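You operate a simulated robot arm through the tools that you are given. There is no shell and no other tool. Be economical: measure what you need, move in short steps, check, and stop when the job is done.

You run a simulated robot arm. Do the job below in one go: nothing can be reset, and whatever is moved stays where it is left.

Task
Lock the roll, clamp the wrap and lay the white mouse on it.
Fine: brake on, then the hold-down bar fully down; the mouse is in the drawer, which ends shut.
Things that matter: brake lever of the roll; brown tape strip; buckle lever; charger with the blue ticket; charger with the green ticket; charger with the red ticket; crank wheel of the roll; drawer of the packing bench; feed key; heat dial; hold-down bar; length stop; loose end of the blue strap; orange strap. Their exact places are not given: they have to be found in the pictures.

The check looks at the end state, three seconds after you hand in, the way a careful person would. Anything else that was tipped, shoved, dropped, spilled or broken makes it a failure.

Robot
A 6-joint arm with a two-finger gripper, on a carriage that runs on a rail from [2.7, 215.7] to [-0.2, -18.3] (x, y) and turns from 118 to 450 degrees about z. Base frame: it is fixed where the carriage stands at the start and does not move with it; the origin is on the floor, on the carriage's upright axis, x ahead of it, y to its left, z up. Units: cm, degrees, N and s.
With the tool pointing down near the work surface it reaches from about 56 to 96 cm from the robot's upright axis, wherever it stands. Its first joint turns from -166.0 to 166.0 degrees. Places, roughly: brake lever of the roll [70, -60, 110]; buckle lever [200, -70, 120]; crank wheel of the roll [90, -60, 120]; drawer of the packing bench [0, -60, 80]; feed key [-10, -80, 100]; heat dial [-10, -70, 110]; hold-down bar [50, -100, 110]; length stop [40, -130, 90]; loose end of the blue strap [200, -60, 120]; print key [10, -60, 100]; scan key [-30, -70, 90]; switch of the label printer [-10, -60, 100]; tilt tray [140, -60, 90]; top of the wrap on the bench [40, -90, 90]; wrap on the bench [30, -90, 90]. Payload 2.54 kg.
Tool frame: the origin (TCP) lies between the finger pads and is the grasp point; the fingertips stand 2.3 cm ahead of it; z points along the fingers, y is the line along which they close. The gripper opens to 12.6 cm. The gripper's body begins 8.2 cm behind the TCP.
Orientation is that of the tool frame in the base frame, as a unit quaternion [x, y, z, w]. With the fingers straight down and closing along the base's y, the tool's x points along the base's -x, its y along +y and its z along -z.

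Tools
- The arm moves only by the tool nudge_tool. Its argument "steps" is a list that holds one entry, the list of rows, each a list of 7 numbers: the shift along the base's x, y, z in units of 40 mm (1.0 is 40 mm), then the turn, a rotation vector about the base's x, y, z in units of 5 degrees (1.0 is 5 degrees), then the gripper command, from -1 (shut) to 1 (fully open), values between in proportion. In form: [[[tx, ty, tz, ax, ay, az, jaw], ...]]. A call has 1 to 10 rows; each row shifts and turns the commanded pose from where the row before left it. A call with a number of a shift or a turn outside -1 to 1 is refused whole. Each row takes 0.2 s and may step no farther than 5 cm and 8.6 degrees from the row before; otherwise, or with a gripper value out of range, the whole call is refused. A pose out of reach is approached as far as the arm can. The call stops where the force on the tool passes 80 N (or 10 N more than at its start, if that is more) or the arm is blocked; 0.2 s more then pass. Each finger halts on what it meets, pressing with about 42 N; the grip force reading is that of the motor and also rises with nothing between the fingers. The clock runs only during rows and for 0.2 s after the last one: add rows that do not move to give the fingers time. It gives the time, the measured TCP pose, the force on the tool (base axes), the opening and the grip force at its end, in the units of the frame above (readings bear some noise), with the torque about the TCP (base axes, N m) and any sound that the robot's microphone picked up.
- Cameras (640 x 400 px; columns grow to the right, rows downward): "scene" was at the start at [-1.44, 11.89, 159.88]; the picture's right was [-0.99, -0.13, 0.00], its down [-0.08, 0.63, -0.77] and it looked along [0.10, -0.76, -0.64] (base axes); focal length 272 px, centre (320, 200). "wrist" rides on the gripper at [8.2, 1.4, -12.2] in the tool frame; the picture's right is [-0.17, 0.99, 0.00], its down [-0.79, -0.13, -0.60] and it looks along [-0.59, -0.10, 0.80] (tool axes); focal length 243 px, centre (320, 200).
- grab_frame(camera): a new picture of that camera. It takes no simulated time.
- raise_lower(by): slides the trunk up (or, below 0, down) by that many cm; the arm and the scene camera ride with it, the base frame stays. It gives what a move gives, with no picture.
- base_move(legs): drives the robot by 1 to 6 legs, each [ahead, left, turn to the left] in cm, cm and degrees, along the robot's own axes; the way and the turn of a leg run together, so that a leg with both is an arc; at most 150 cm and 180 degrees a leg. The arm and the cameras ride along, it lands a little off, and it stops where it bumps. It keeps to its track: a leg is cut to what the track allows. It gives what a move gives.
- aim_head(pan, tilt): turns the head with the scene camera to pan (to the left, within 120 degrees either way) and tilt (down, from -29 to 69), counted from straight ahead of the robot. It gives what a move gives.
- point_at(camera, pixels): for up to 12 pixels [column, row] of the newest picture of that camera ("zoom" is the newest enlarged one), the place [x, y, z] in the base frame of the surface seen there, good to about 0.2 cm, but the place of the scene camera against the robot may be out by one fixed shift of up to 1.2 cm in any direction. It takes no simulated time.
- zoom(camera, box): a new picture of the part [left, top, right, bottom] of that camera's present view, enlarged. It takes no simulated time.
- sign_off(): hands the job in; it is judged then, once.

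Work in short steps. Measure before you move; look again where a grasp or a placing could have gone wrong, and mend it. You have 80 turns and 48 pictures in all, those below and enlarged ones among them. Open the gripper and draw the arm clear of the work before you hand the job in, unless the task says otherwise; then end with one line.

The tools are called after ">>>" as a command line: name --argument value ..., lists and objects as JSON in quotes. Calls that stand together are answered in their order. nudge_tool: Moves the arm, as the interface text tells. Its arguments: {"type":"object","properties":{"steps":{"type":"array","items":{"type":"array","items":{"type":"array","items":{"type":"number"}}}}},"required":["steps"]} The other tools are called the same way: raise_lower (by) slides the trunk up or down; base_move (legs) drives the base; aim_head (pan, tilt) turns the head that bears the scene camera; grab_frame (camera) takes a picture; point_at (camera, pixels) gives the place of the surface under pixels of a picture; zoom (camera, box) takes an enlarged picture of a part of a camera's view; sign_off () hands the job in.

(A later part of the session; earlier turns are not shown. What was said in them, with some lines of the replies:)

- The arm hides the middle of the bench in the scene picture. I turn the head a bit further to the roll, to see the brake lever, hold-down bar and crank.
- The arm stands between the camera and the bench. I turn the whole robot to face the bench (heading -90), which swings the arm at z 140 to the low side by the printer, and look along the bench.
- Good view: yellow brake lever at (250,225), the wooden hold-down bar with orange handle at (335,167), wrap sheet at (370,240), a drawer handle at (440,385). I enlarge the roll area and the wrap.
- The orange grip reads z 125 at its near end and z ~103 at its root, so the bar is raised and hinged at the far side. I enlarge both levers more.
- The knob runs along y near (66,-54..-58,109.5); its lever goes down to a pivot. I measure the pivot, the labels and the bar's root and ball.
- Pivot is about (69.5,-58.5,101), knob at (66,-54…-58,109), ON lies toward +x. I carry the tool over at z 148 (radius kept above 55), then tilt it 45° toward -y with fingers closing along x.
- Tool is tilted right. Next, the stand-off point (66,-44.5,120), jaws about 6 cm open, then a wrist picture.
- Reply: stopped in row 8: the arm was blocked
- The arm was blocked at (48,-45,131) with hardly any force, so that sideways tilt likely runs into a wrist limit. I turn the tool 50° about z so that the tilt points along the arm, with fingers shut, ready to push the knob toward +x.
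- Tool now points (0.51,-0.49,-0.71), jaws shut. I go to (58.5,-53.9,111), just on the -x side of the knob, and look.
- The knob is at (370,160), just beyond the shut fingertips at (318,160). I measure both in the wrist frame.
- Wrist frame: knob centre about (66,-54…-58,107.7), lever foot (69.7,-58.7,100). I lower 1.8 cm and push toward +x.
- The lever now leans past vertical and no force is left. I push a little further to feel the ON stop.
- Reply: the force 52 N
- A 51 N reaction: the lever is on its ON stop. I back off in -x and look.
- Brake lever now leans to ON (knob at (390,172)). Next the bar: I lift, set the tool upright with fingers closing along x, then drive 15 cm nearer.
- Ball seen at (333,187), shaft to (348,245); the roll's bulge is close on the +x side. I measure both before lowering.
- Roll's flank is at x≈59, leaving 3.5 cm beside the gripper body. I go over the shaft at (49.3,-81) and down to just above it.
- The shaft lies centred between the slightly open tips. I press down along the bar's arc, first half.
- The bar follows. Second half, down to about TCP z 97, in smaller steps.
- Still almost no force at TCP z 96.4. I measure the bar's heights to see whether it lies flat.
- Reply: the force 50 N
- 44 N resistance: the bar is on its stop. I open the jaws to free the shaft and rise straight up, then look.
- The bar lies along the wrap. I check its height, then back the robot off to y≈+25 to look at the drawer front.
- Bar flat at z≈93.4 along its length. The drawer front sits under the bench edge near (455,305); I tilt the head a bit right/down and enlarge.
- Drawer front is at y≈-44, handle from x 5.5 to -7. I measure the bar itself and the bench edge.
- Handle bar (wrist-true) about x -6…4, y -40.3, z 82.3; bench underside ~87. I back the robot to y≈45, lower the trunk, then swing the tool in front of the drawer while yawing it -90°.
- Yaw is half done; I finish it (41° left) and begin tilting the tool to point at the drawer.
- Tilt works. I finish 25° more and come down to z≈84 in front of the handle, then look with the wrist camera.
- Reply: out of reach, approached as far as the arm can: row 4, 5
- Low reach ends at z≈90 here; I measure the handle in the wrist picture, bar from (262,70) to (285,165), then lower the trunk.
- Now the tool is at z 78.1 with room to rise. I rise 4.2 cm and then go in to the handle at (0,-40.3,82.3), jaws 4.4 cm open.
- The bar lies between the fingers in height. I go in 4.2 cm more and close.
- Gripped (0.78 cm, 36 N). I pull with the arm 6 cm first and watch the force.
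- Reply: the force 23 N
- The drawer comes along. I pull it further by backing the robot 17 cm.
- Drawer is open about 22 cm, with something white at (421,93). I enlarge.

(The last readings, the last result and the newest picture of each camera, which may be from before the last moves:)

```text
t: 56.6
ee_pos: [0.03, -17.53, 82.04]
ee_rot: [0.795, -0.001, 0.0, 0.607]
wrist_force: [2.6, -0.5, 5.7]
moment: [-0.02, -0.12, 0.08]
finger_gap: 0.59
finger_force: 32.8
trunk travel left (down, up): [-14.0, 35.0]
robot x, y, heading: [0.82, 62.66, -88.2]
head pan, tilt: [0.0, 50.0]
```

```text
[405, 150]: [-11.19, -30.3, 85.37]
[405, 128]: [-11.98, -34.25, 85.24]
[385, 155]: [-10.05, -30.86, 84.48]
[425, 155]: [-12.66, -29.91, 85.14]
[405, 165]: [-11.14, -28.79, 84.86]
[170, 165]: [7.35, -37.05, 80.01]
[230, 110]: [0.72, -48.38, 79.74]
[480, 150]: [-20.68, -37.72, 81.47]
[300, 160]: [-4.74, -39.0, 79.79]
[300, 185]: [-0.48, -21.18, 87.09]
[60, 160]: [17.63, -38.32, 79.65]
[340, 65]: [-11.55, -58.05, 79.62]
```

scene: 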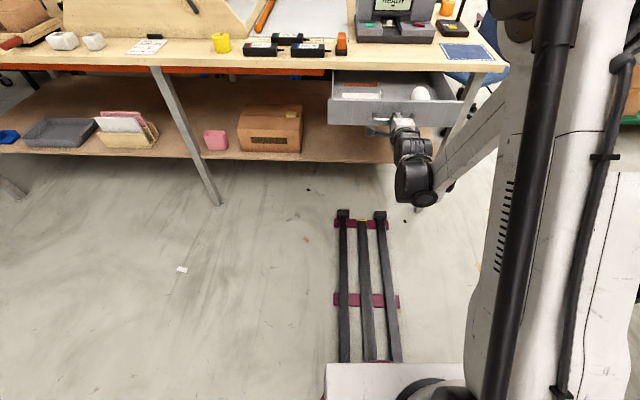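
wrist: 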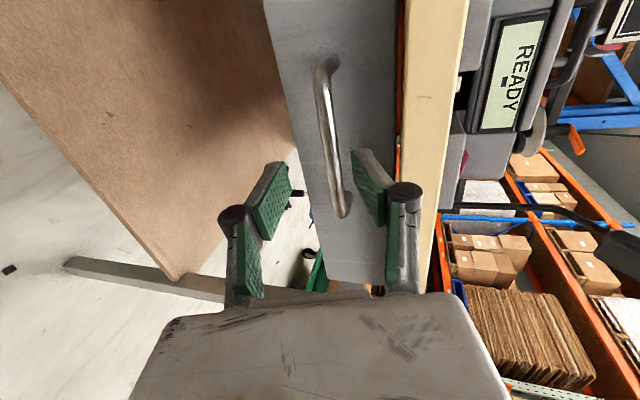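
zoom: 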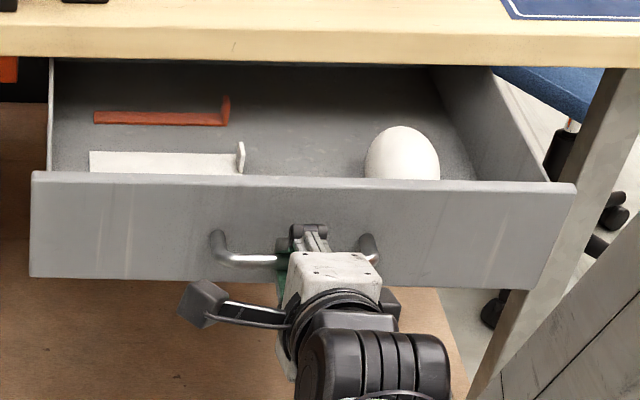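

The white mouse lies at about (-11.5,-31.5) with its top near z 85, clear of the bench edge. I let the handle go, back out and rise.

>>> nudge_tool --steps '[[[0, 0, 0, 0, 0, 0, -0.3], [0, 0, 0, 0, 0, 0, -0.3], [0, 0, 0, 0, 0, 0, -0.3], [0, 0.5, 0, 0, 0, 0, -0.3], [0, 0.9, 0.1, 0, 0, 0, -0.3], [0, 0.9, 0.1, 0, 0, 0, -0.3], [0, 0.5, 0.5, 0, 0, 0, -0.3]]]'

>>> raise_lower --by 26

>>> nudge_tool --steps '[[[0, 0, 0.3, 1, 0, 0, 0], [0, 0, 0.3, 1, 0, 0, 0], [0, 0, 0.3, 1, 0, 0, 0], [0, 0, 0, 1, 0, 0, 0], [0, 0, 0, 1, 0, 0, 0], [0, 0, 0, 1, 0, 0, 0], [0, 0, 0, 1, 0, 0, 0], [0, 0, 0, 1, 0, 0, 0], [0, 0, 0, 1, 0, 0, 0], [0, 0, 0, 1, 0, 0, 0]]]'

```text
t: 58.2
ee_pos: [-0.07, -6.82, 84.91]
ee_rot: [0.795, -0.002, -0.001, 0.607]
wrist_force: [-0.7, -0.6, 0.3]
moment: [0.0, 0.0, 0.0]
finger_gap: 4.4
finger_force: 0.1
trunk travel left (down, up): [-14.0, 35.0]
robot x, y, heading: [0.88, 62.19, -88.5]
head pan, tilt: [0.0, 50.0]
```

```text
t: 60.9
ee_pos: [-0.07, -6.85, 110.89]
ee_rot: [0.795, 0.0, -0.001, 0.607]
wrist_force: [-0.3, -0.3, -0.5]
moment: [-0.01, -0.02, 0.02]
finger_gap: 4.44
finger_force: 0.1
trunk travel left (down, up): [-40.0, 9.0]
robot x, y, heading: [0.75, 62.52, -88.2]
head pan, tilt: [0.0, 50.0]
```

```text
t: 63.1
ee_pos: [-0.11, -6.77, 114.53]
ee_rot: [0.977, 0.0, 0.0, 0.214]
wrist_force: [-0.6, -0.6, -0.1]
moment: [-0.01, -0.03, 0.0]
finger_gap: 6.3
finger_force: 0.1
trunk travel left (down, up): [-40.0, 9.0]
robot x, y, heading: [0.58, 62.11, -88.4]
head pan, tilt: [0.0, 50.0]
```

25° tilt remain, then a 90° yaw so the fingers close along x with the camera on the +y side.

>>> nudge_tool --steps '[[[0, 0, 0, 0.99, 0, 0, 0.5], [0, 0, 0, 0.99, 0, 0, 0.5], [0, 0, 0, 0.99, 0, 0, 0.5], [0, 0, 0, 0.99, 0, 0, 0.5], [0, 0, 0, 0.99, 0, 0, 0.5], [0, 0, 0, 0, 0, 1, 0.5], [0, 0, 0, 0, 0, 1, 0.5], [0, 0, 0, 0, 0, 1, 0.5], [0, 0, 0, 0, 0, 1, 0.5], [0, 0, 0, 0, 0, 1, 0.5]]]'

>>> nudge_tool --steps '[[[-0.3, -0.2, 0, 0, 0, 1, 0.5], [-0.3, -0.2, 0, 0, 0, 1, 0.5], [-0.3, -0.2, 0, 0, 0, 1, 0.5], [-0.3, -0.2, 0, 0, 0, 1, 0.5], [-0.3, -0.2, 0, 0, 0, 1, 0.5], [-0.3, -0.2, 0, 0, 0, 1, 0.5], [-0.3, -0.2, 0, 0, 0, 1, 0.5], [-0.3, 0, 0, 0, 0, 1, 0.5], [-0.2, 0, 0, 0, 0, 1, 0.5], [-0.2, 0, 0, 0, 0, 1, 0.5]]]'

>>> base_move --legs '[[20, 0, 0]]'

>>> grab_frame --camera "wrist"

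```text
t: 65.3
ee_pos: [-0.08, -6.85, 114.57]
ee_rot: [0.976, 0.217, -0.001, 0.0]
wrist_force: [0.3, 0.3, -0.1]
moment: [0.0, 0.0, -0.02]
finger_gap: 9.44
finger_force: 0.0
trunk travel left (down, up): [-40.0, 9.0]
robot x, y, heading: [0.52, 62.04, -88.5]
head pan, tilt: [0.0, 50.0]
```

```text
t: 67.5
ee_pos: [-11.23, -12.5, 114.37]
ee_rot: [0.793, 0.609, -0.001, 0.001]
wrist_force: [-0.5, 0.7, 0.0]
moment: [0.02, 0.0, 0.0]
finger_gap: 9.43
finger_force: 0.1
trunk travel left (down, up): [-40.0, 9.0]
robot x, y, heading: [1.14, 62.0, -88.4]
head pan, tilt: [0.0, 50.0]
```

```text
t: 69.1
ee_pos: [-11.64, -33.18, 114.41]
ee_rot: [0.793, 0.609, 0.0, 0.0]
wrist_force: [-0.9, 0.3, 0.2]
moment: [0.0, -0.03, -0.01]
finger_gap: 9.45
finger_force: 0.1
trunk travel left (down, up): [-40.0, 9.0]
robot x, y, heading: [0.61, 41.83, -88.3]
head pan, tilt: [0.0, 50.0]
```

```text
22 pictures are left
```

wrist: 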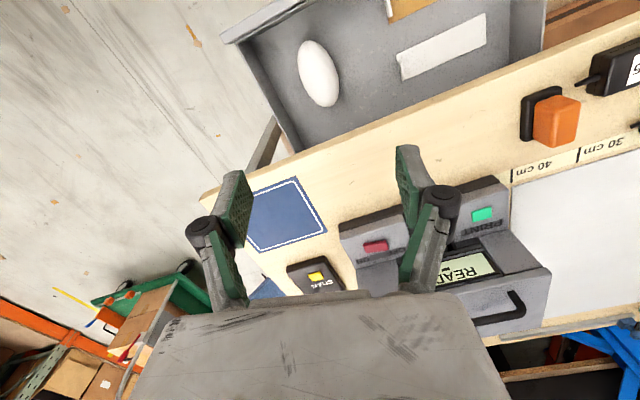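

The mouse is at (318,73) in the drawer. I measure its outline and the floor.

>>> point_at --camera "wrist" --pixels '[[318, 73], [309, 44], [327, 103], [303, 78], [335, 70], [350, 110], [290, 40], [360, 130], [265, 45], [236, 35], [300, 140], [315, 90]]'

```text
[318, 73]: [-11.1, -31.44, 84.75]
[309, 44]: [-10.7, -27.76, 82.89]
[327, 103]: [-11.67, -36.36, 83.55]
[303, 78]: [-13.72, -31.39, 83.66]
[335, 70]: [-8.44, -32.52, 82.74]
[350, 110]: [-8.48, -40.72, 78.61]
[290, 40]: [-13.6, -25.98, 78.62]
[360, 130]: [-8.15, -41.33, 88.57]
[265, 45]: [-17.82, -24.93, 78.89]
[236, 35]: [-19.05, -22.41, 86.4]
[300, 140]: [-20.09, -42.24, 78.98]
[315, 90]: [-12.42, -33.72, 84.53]
```

Mouse centre (-11.2,-32), 6 wide, 10 long, floor z 78.7, top ~85. I turn 8.5° to match its axis and lower to z≈96, then check.

>>> nudge_tool --steps '[[[0.05, 0.15, -0.9, 0, 0, 0.85, 0.5], [0.05, 0.15, -0.9, 0, 0, 0.85, 0.5], [0, 0, -0.9, 0, 0, 0, 0.5], [0, 0, -0.9, 0, 0, 0, 0.5], [0, 0, -0.9, 0, 0, 0, 0.5]]]'

>>> grab_frame --camera "wrist"

```text
t: 70.3
ee_pos: [-11.17, -31.71, 96.66]
ee_rot: [0.746, 0.665, -0.002, 0.0]
wrist_force: [-0.6, 0.6, 0.7]
moment: [0.0, -0.03, 0.03]
finger_gap: 9.42
finger_force: 0.0
trunk travel left (down, up): [-40.0, 9.0]
robot x, y, heading: [0.55, 42.2, -88.4]
head pan, tilt: [0.0, 50.0]
```

```text
21 pictures are left
```

wrist: 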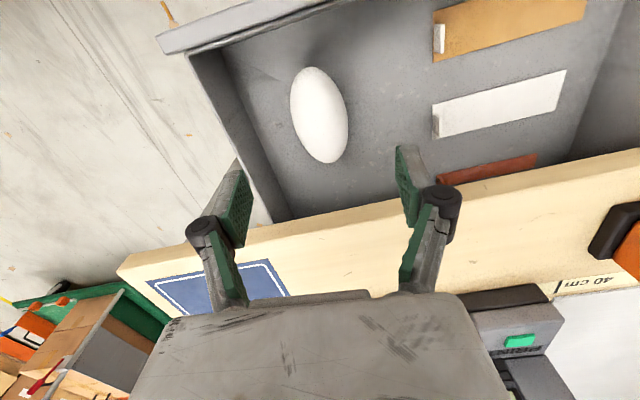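

Aligned and centred between the fingers. I go down to z≈82.2 and close.

>>> nudge_tool --steps '[[[0, -0.05, -0.9, 0, 0, 0, 0.5], [0, 0, -0.9, 0, 0, 0, 0.5], [0, 0, -0.9, 0, 0, 0, 0.5], [0, 0, -0.9, 0, 0, 0, 0.5], [0, 0, 0, 0, 0, 0, -1], [0, 0, 0, 0, 0, 0, -1], [0, 0, 0, 0, 0, 0, -1], [0, 0, 0, 0, 0, 0, -1]]]'

>>> grab_frame --camera "wrist"

```text
t: 72.1
ee_pos: [-11.02, -32.23, 82.53]
ee_rot: [0.746, 0.665, -0.001, 0.001]
wrist_force: [-0.2, 1.0, 1.7]
moment: [0.02, 0.07, -0.04]
finger_gap: 5.87
finger_force: 42.2
trunk travel left (down, up): [-40.0, 9.0]
robot x, y, heading: [0.45, 41.92, -87.8]
head pan, tilt: [0.0, 50.0]
```

```text
20 pictures are left
```

wrist: 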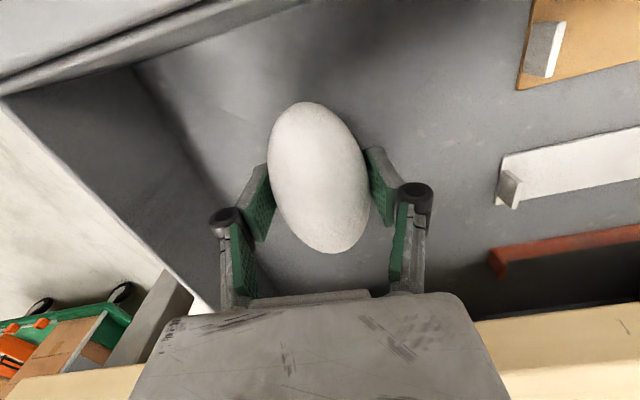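

Gripped at 5.87 cm with 42 N. I lift straight up about 36 cm.

>>> nudge_tool --steps '[[[0, 0, 0.4, 0, 0, 0, -1], [0, 0, 0.8, 0, 0, 0, -1], [0, 0, 0.95, 0, 0, 0, -1], [0, 0, 0.95, 0, 0, 0, -1], [0, 0, 0.95, 0, 0, 0, -1], [0, 0, 0.95, 0, 0, 0, -1], [0, 0, 0.95, 0, 0, 0, -1], [0, 0, 0.95, 0, 0, 0, -1], [0, 0, 0.95, 0, 0, 0, -1], [0, 0, 0.95, 0, 0, 0, -1]]]'

>>> grab_frame --camera "wrist"

```text
t: 74.3
ee_pos: [-11.12, -31.64, 117.25]
ee_rot: [0.747, 0.665, 0.0, 0.001]
wrist_force: [0.4, 0.6, -1.1]
moment: [0.02, -0.02, -0.01]
finger_gap: 5.87
finger_force: 42.5
trunk travel left (down, up): [-40.0, 9.0]
robot x, y, heading: [0.86, 42.02, -88.4]
head pan, tilt: [0.0, 50.0]
```

```text
19 pictures are left
```

wrist: 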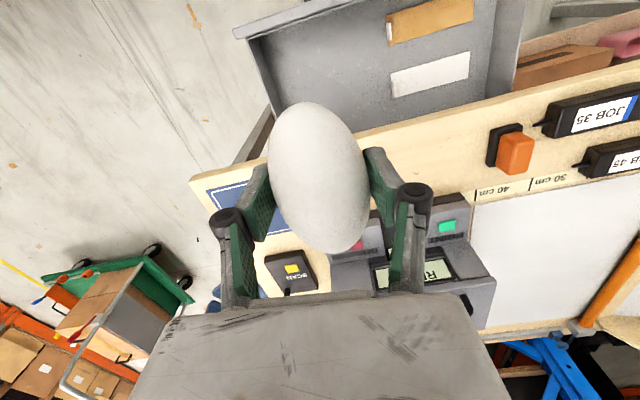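

Mouse held. I swing it to x≈27 at z≈128 before driving forward, to stay away from the printer.

>>> nudge_tool --steps '[[[0.95, 0, 0.28, 0, 0, 0, -1], [0.95, 0, 0.28, 0, 0, 0, -1], [0.95, 0, 0.28, 0, 0, 0, -1], [0.95, 0, 0.28, 0, 0, 0, -1], [0.95, 0, 0.28, 0, 0, 0, -1], [0.95, 0, 0.28, 0, 0, 0, -1], [0.95, 0, 0.28, 0, 0, 0, -1], [0.95, 0, 0.28, 0, 0, 0, -1], [0.95, 0, 0.28, 0, 0, 0, -1], [0.95, 0, 0.28, 0, 0, 0, -1]]]'

>>> base_move --legs '[[32, 0, 0]]'

>>> grab_frame --camera "wrist"

```text
t: 76.5
ee_pos: [27.24, -32.02, 128.43]
ee_rot: [0.747, 0.665, 0.0, 0.001]
wrist_force: [-0.8, 0.1, -0.3]
moment: [-0.01, 0.03, 0.05]
finger_gap: 5.86
finger_force: 42.4
trunk travel left (down, up): [-40.0, 9.0]
robot x, y, heading: [0.54, 41.77, -88.4]
head pan, tilt: [0.0, 50.0]
```

```text
t: 78.6
ee_pos: [26.22, -63.74, 128.41]
ee_rot: [0.748, 0.663, 0.0, 0.0]
wrist_force: [-0.5, -0.4, -0.6]
moment: [-0.01, 0.02, -0.01]
finger_gap: 5.91
finger_force: 42.1
trunk travel left (down, up): [-40.0, 9.0]
robot x, y, heading: [0.09, 10.24, -88.7]
head pan, tilt: [0.0, 50.0]
```

```text
18 pictures are left
```

wrist: 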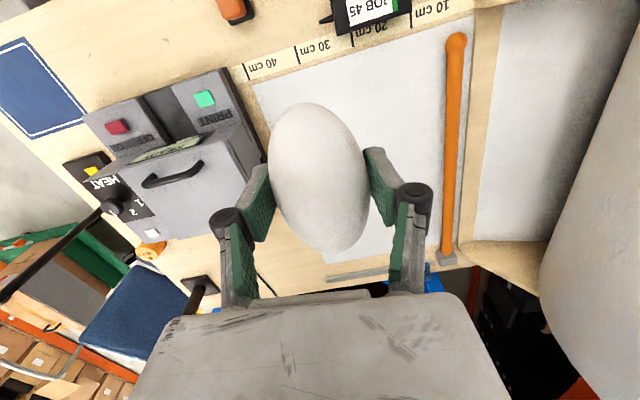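

Clear view of the wrap. I move over (30,-77) and down to z≈100.

>>> nudge_tool --steps '[[[0.12, -0.41, -0.885, 0, 0, 0, -1], [0.12, -0.41, -0.885, 0, 0, 0, -1], [0.12, -0.41, -0.885, 0, 0, 0, -1], [0.12, -0.41, -0.885, 0, 0, 0, -1], [0.12, -0.41, -0.885, 0, 0, 0, -1], [0.12, -0.41, -0.885, 0, 0, 0, -1], [0.12, -0.41, -0.885, 0, 0, 0, -1], [0.12, -0.41, -0.885, 0, 0, 0, -1]]]'

>>> nudge_tool --steps '[[[0, 0, -0.5, 0, 0, 0, -1], [0, 0, -0.4, 0, 0, 0, -1], [0, 0, -0.3, 0, 0, 0, -1], [0, 0, -0.1, 0, 0, 0, -1]]]'

>>> grab_frame --camera "wrist"

```text
t: 80.4
ee_pos: [30.25, -76.69, 100.11]
ee_rot: [0.748, 0.663, 0.0, 0.0]
wrist_force: [0.2, 0.5, -1.1]
moment: [-0.04, -0.01, 0.01]
finger_gap: 5.87
finger_force: 41.9
trunk travel left (down, up): [-40.0, 9.0]
robot x, y, heading: [0.16, 10.12, -88.6]
head pan, tilt: [0.0, 50.0]
```

```text
t: 81.4
ee_pos: [30.26, -76.71, 94.92]
ee_rot: [0.748, 0.663, -0.001, 0.001]
wrist_force: [0.7, 0.3, -0.9]
moment: [0.02, -0.02, 0.0]
finger_gap: 5.88
finger_force: 42.5
trunk travel left (down, up): [-40.0, 9.0]
robot x, y, heading: [0.05, 10.64, -88.8]
head pan, tilt: [0.0, 50.0]
```

```text
17 pictures are left
```

wrist: 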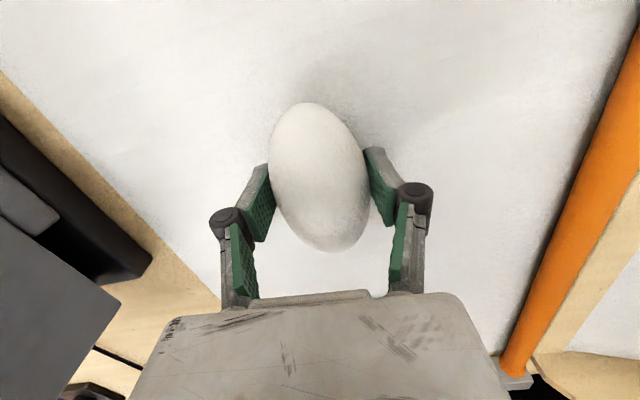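

Nearly down (z 94.9, contact expected ≈94.1). I lower in 2 mm steps, watching the force.

>>> nudge_tool --steps '[[[0, 0, -0.06, 0, 0, 0, -1], [0, 0, -0.06, 0, 0, 0, -1], [0, 0, -0.06, 0, 0, 0, -1], [0, 0, -0.04, 0, 0, 0, -1]]]'

```text
t: 82.4
ee_pos: [29.97, -76.78, 93.9]
ee_rot: [0.749, 0.663, -0.001, 0.001]
wrist_force: [0.3, -0.4, 0.0]
moment: [-0.02, 0.0, -0.01]
finger_gap: 5.87
finger_force: 42.0
trunk travel left (down, up): [-40.0, 9.0]
robot x, y, heading: [0.08, 10.42, -88.7]
head pan, tilt: [0.0, 50.0]
```

>>> nudge_tool --steps '[[[0, 0, -0.04, 0, 0, 0, -1], [0, 0, -0.04, 0, 0, 0, -1], [0, 0, -0.04, 0, 0, 0, -1]]]'

```text
t: 83.2
ee_pos: [30.04, -76.77, 93.55]
ee_rot: [0.749, 0.663, 0.0, 0.001]
wrist_force: [2.3, -6.9, 18.5]
moment: [-0.1, -0.65, -0.19]
finger_gap: 5.88
finger_force: 42.2
trunk travel left (down, up): [-40.0, 9.0]
robot x, y, heading: [0.02, 10.56, -88.6]
head pan, tilt: [0.0, 50.0]
```

Contact (18 N up). I ease up 1.5 mm, open gradually and rise.

>>> nudge_tool --steps '[[[0, 0, 0.03, 0, 0, 0, -0.5], [0, 0, 0, 0, 0, 0, -0.02], [0, 0, 0, 0, 0, 0, 0.05], [0, 0, 0, 0, 0, 0, 0.2], [0, 0, 0, 0, 0, 0, 0.4], [0, 0, 0, 0, 0, 0, 0.4], [0, 0, 0.5, 0, 0, 0, 0.4], [0, 0, 0.9, 0, 0, 0, 0.4], [0, 0, 0.9, 0, 0, 0, 0.4], [0, 0, 0.9, 0, 0, 0, 0.4]]]'

>>> grab_frame --camera "wrist"

```text
t: 85.4
ee_pos: [29.8, -76.73, 106.35]
ee_rot: [0.748, 0.663, 0.0, 0.0]
wrist_force: [-0.5, 0.0, -1.0]
moment: [0.01, 0.01, -0.02]
finger_gap: 8.83
finger_force: 0.1
trunk travel left (down, up): [-40.0, 9.0]
robot x, y, heading: [0.07, 10.07, -88.6]
head pan, tilt: [0.0, 50.0]
```

```text
16 pictures are left
```

wrist: 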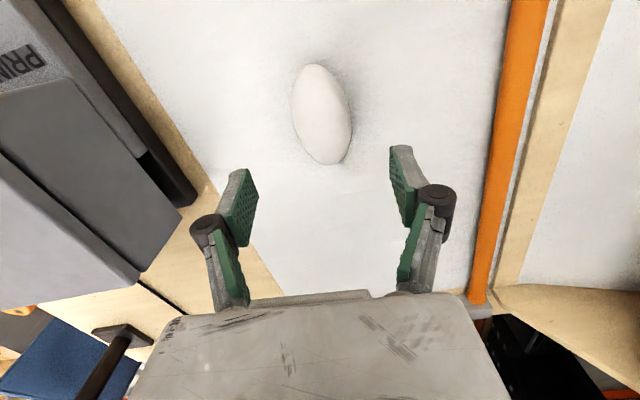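

The mouse rests on the wrap, well inside it. Next, shut the drawer: I rise, back the robot to y≈52, and bring shut fingers before the handle.

>>> nudge_tool --steps '[[[0, 0.1, 0.9, 0, 0, 0, 0], [0, 0.1, 0.9, 0, 0, 0, 0], [0, 0.1, 0.9, 0, 0, 0, 0], [0, 0.1, 0.9, 0, 0, 0, 0], [0, 0.1, 0.9, 0, 0, 0, 0]]]'

>>> base_move --legs '[[-42, 0, 0]]'

>>> nudge_tool --steps '[[[-0.75, 0.58, 0, 0, 0, 0, -1], [-0.75, 0.58, 0, 0, 0, 0, -1], [-0.75, 0.58, 0, 0, 0, 0, -1], [-0.75, 0.58, 0, 0, 0, 0, -1], [-0.75, 0.58, 0, 0, 0, 0, -1], [-0.75, 0.58, 0, 0, 0, 0, -1], [-0.75, 0.58, 0, 0, 0, 0, -1], [-0.75, 0.58, 0, 0, 0, 0, -1], [-0.75, 0.58, 0, 0, 0, 0, -1], [-0.75, 0.58, 0, 0, 0, 0, -1]]]'

>>> grab_frame --camera "scene"

```text
t: 86.6
ee_pos: [30.33, -75.0, 124.15]
ee_rot: [0.748, 0.663, -0.001, 0.0]
wrist_force: [-0.1, 0.4, -0.4]
moment: [-0.02, -0.01, -0.01]
finger_gap: 6.28
finger_force: 0.1
trunk travel left (down, up): [-40.0, 9.0]
robot x, y, heading: [-0.47, 10.5, -88.6]
head pan, tilt: [0.0, 50.0]
```

```text
t: 89.2
ee_pos: [31.4, -32.54, 124.31]
ee_rot: [0.746, 0.666, 0.0, 0.001]
wrist_force: [-0.5, 0.3, -0.6]
moment: [-0.07, -0.01, -0.01]
finger_gap: 6.3
finger_force: 0.1
trunk travel left (down, up): [-40.0, 9.0]
robot x, y, heading: [0.8, 52.72, -87.9]
head pan, tilt: [0.0, 50.0]
```

```text
t: 91.4
ee_pos: [1.22, -9.28, 124.18]
ee_rot: [0.746, 0.666, 0.0, 0.001]
wrist_force: [-0.8, -0.1, 0.2]
moment: [0.02, 0.01, 0.01]
finger_gap: 0.0
finger_force: 28.7
trunk travel left (down, up): [-40.0, 9.0]
robot x, y, heading: [0.33, 52.72, -88.2]
head pan, tilt: [0.0, 50.0]
```

```text
15 pictures are left
```

scene: 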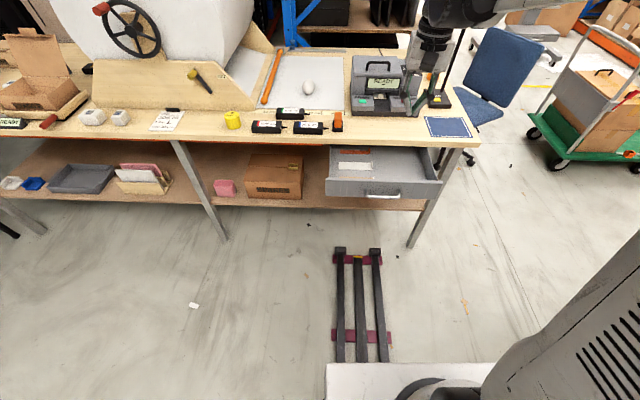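

Drawer still open, handle at (385,193), mouse on the wrap at (308,88). I lower the shut fingers to z≈83 in front of the handle.

>>> nudge_tool --steps '[[[-0.04, 0, -1, 0, 0, 0, -1], [-0.04, 0, -1, 0, 0, 0, -1], [-0.04, 0, -1, 0, 0, 0, -1], [-0.04, 0, -1, 0, 0, 0, -1], [-0.04, 0, -1, 0, 0, 0, -1], [-0.04, 0, -1, 0, 0, 0, -1], [-0.04, 0, -1, 0, 0, 0, -1], [-0.04, 0, -1, 0, 0, 0, -1], [-0.04, 0, -1, 0, 0, 0, -1], [0, 0, -1, 0, 0, 0, -1]]]'

>>> nudge_tool --steps '[[[0, 0, -0.33, 0, 0, 0, -1]]]'

>>> grab_frame --camera "wrist"

```text
t: 93.6
ee_pos: [0.08, -9.49, 84.39]
ee_rot: [0.746, 0.666, -0.001, 0.0]
wrist_force: [0.2, 0.4, -0.5]
moment: [0.01, -0.01, -0.02]
finger_gap: 0.02
finger_force: 28.3
trunk travel left (down, up): [-40.0, 9.0]
robot x, y, heading: [0.92, 52.76, -88.2]
head pan, tilt: [0.0, 50.0]
```

```text
t: 94.0
ee_pos: [0.06, -9.41, 83.23]
ee_rot: [0.746, 0.666, -0.001, 0.001]
wrist_force: [0.4, 0.5, -0.2]
moment: [-0.01, -0.01, 0.0]
finger_gap: 0.0
finger_force: 28.1
trunk travel left (down, up): [-40.0, 9.0]
robot x, y, heading: [0.33, 52.54, -88.2]
head pan, tilt: [0.0, 50.0]
```

```text
14 pictures are left
```

wrist: 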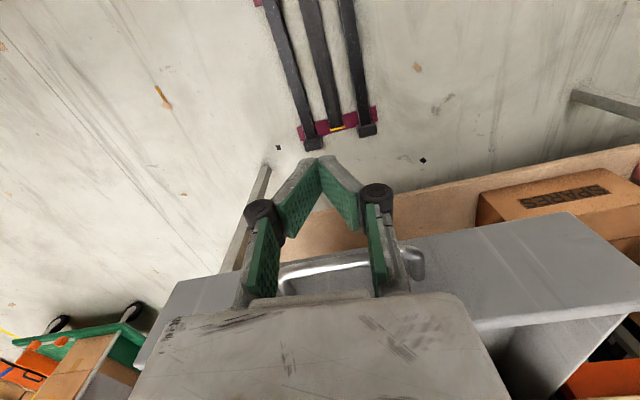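

The handle stands just behind the fingers. I push toward -y at moderate speed, 24 cm.

>>> nudge_tool --steps '[[[0, -0.6, 0, 0, 0, 0, -1], [0, -0.6, 0, 0, 0, 0, -1], [0, -0.6, 0, 0, 0, 0, -1], [0, -0.6, 0, 0, 0, 0, -1], [0, -0.6, 0, 0, 0, 0, -1], [0, -0.6, 0, 0, 0, 0, -1], [0, -0.6, 0, 0, 0, 0, -1], [0, -0.6, 0, 0, 0, 0, -1], [0, -0.6, 0, 0, 0, 0, -1], [0, -0.6, 0, 0, 0, 0, -1]]]'

>>> grab_frame --camera "wrist"

```text
t: 96.2
ee_pos: [-0.19, -33.36, 83.12]
ee_rot: [0.746, 0.666, -0.001, 0.0]
wrist_force: [0.3, -0.8, -0.3]
moment: [-0.04, 0.02, -0.01]
finger_gap: 0.0
finger_force: 28.3
trunk travel left (down, up): [-40.0, 9.0]
robot x, y, heading: [0.9, 52.37, -88.1]
head pan, tilt: [0.0, 50.0]
```

```text
13 pictures are left
```

wrist: 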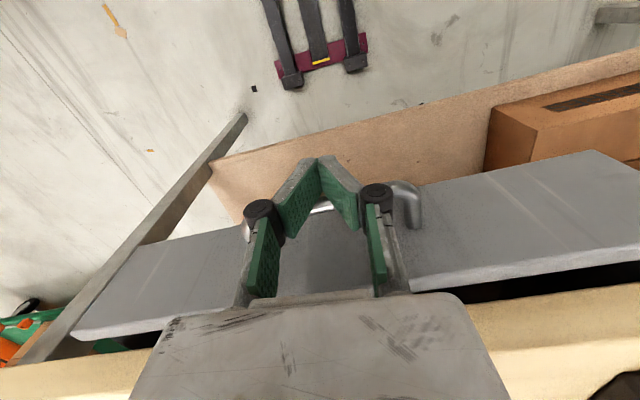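

The drawer follows; about 5 cm remain. I push on in 1 cm steps until it meets its stop.

>>> nudge_tool --steps '[[[0, -0.3, 0, 0, 0, 0, -1], [0, -0.3, 0, 0, 0, 0, -1], [0, -0.3, 0, 0, 0, 0, -1], [0, -0.2, 0, 0, 0, 0, -1], [0, -0.15, 0, 0, 0, 0, -1]]]'

>>> grab_frame --camera "wrist"

```text
t: 97.4
ee_pos: [0.05, -38.4, 82.8]
ee_rot: [0.746, 0.665, 0.0, 0.001]
wrist_force: [-0.2, 0.3, -0.1]
moment: [0.02, 0.0, 0.02]
finger_gap: 0.0
finger_force: 28.5
trunk travel left (down, up): [-40.0, 9.0]
robot x, y, heading: [0.71, 52.87, -88.3]
head pan, tilt: [0.0, 50.0]
```

```text
12 pictures are left
```

wrist: 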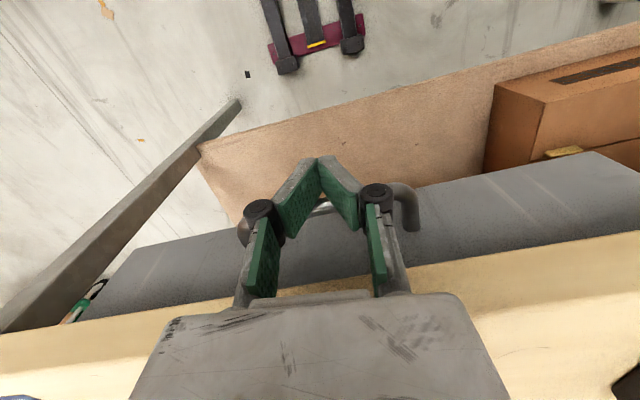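

No stop felt yet at y -38.4. Four more 4 mm steps.

>>> nudge_tool --steps '[[[0, -0.1, 0, 0, 0, 0, -1], [0, -0.1, 0, 0, 0, 0, -1], [0, -0.1, 0, 0, 0, 0, -1]]]'

>>> point_at --camera "wrist" --pixels '[[480, 200], [560, 200], [160, 270], [320, 203], [410, 220], [480, 262], [560, 248]]'

```text
t: 98.2
ee_pos: [0.06, -38.99, 83.16]
ee_rot: [0.746, 0.666, 0.001, -0.002]
wrist_force: [1.1, 60.9, -17.8]
moment: [0.82, 0.2, 0.74]
finger_gap: 0.01
finger_force: 28.3
trunk travel left (down, up): [-40.0, 9.0]
robot x, y, heading: [0.57, 52.33, -88.3]
head pan, tilt: [0.0, 50.0]
```

```text
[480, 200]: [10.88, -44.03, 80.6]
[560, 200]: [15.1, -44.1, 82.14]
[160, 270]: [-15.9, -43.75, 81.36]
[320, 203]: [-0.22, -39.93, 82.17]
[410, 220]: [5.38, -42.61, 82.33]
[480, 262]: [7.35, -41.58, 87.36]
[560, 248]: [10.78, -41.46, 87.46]
```

61 N: the drawer is on its stop. I back off in +y, rise clear, open the jaws and look over everything.

>>> nudge_tool --steps '[[[0, 0.5, 0, 0, 0, 0, -1], [0, 0.9, 0, 0, 0, 0, -1], [0, 0.9, 0, 0, 0, 0, -1], [0, 0.7, 0.7, 0, 0, 0, 0], [0, 0, 1, 0, 0, 0, 0], [0, 0, 1, 0, 0, 0, 0], [0, 0, 1, 0, 0, 0, 0], [0, 0, 1, 0, 0, 0, 0], [0, 0, 1, 0, 0, 0, 0], [0, 0, 1, 0, 0, 0, 0]]]'

>>> grab_frame --camera "wrist"

>>> grab_frame --camera "scene"

>>> zoom --camera "scene" --box '[160, 40, 480, 220]'

```text
t: 100.4
ee_pos: [-0.16, -27.67, 109.83]
ee_rot: [0.746, 0.666, -0.001, 0.001]
wrist_force: [-0.1, 0.3, -0.2]
moment: [-0.01, 0.0, 0.05]
finger_gap: 6.31
finger_force: 0.1
trunk travel left (down, up): [-40.0, 9.0]
robot x, y, heading: [0.64, 52.13, -88.1]
head pan, tilt: [0.0, 50.0]
```

```text
11 pictures are left
```

wrist: 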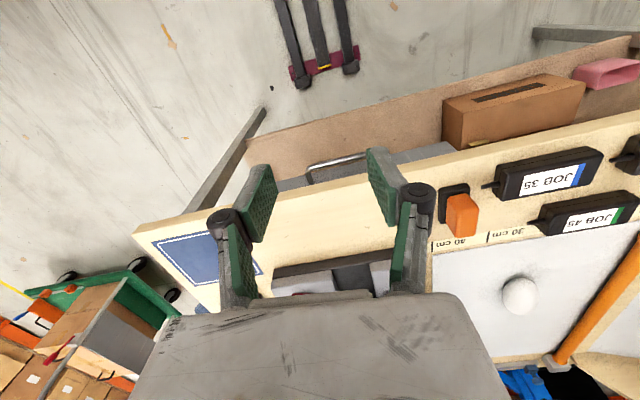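

```text
10 pictures are left
```

scene: 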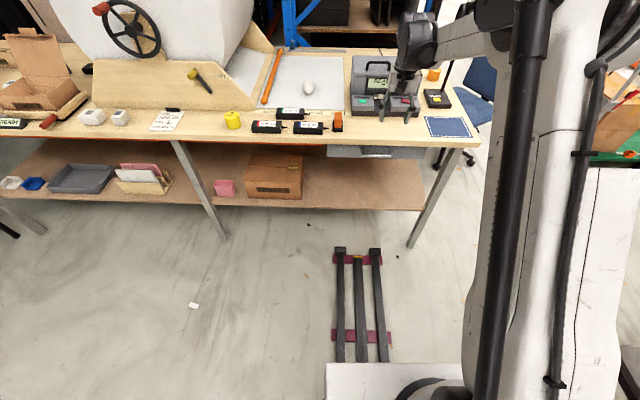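

```text
2.00 times, centred on (320, 130) of scene
```

zoom: 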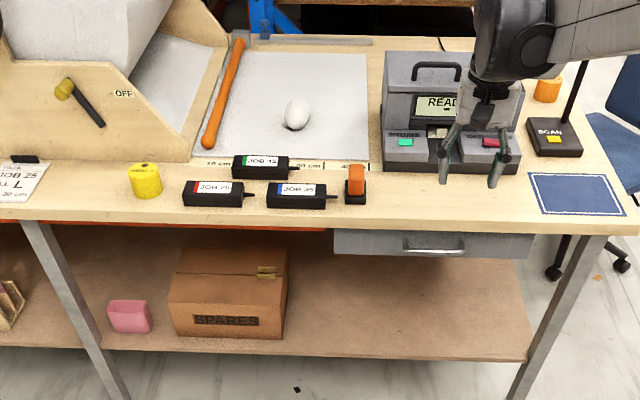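

All is in place in the picture: brake at ON, bar flat, mouse on the wrap, drawer in. A last measurement of drawer face, bar and mouse.

>>> point_at --camera "zoom" --pixels '[[360, 243], [500, 245], [432, 251], [208, 140], [228, 80], [298, 110], [64, 88], [98, 122]]'

```text
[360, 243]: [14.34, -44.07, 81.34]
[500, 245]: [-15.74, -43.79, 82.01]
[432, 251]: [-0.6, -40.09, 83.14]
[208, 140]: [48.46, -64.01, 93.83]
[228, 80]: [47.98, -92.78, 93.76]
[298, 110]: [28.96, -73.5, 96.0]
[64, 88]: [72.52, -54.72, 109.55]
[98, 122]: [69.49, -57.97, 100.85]
```

The drawer face and handle read as they did at first (y -44 and -40.1), the bar is flat at z 93.8 and the brake knob is past centre on the ON side. The arm is clear and the jaws are open, so I hand in.

>>> sign_off

```text
The job is handed in.
```

The brake is on, the hold-down bar is fully down, the white mouse lies on the wrap, and the drawer is shut; the job is handed in.
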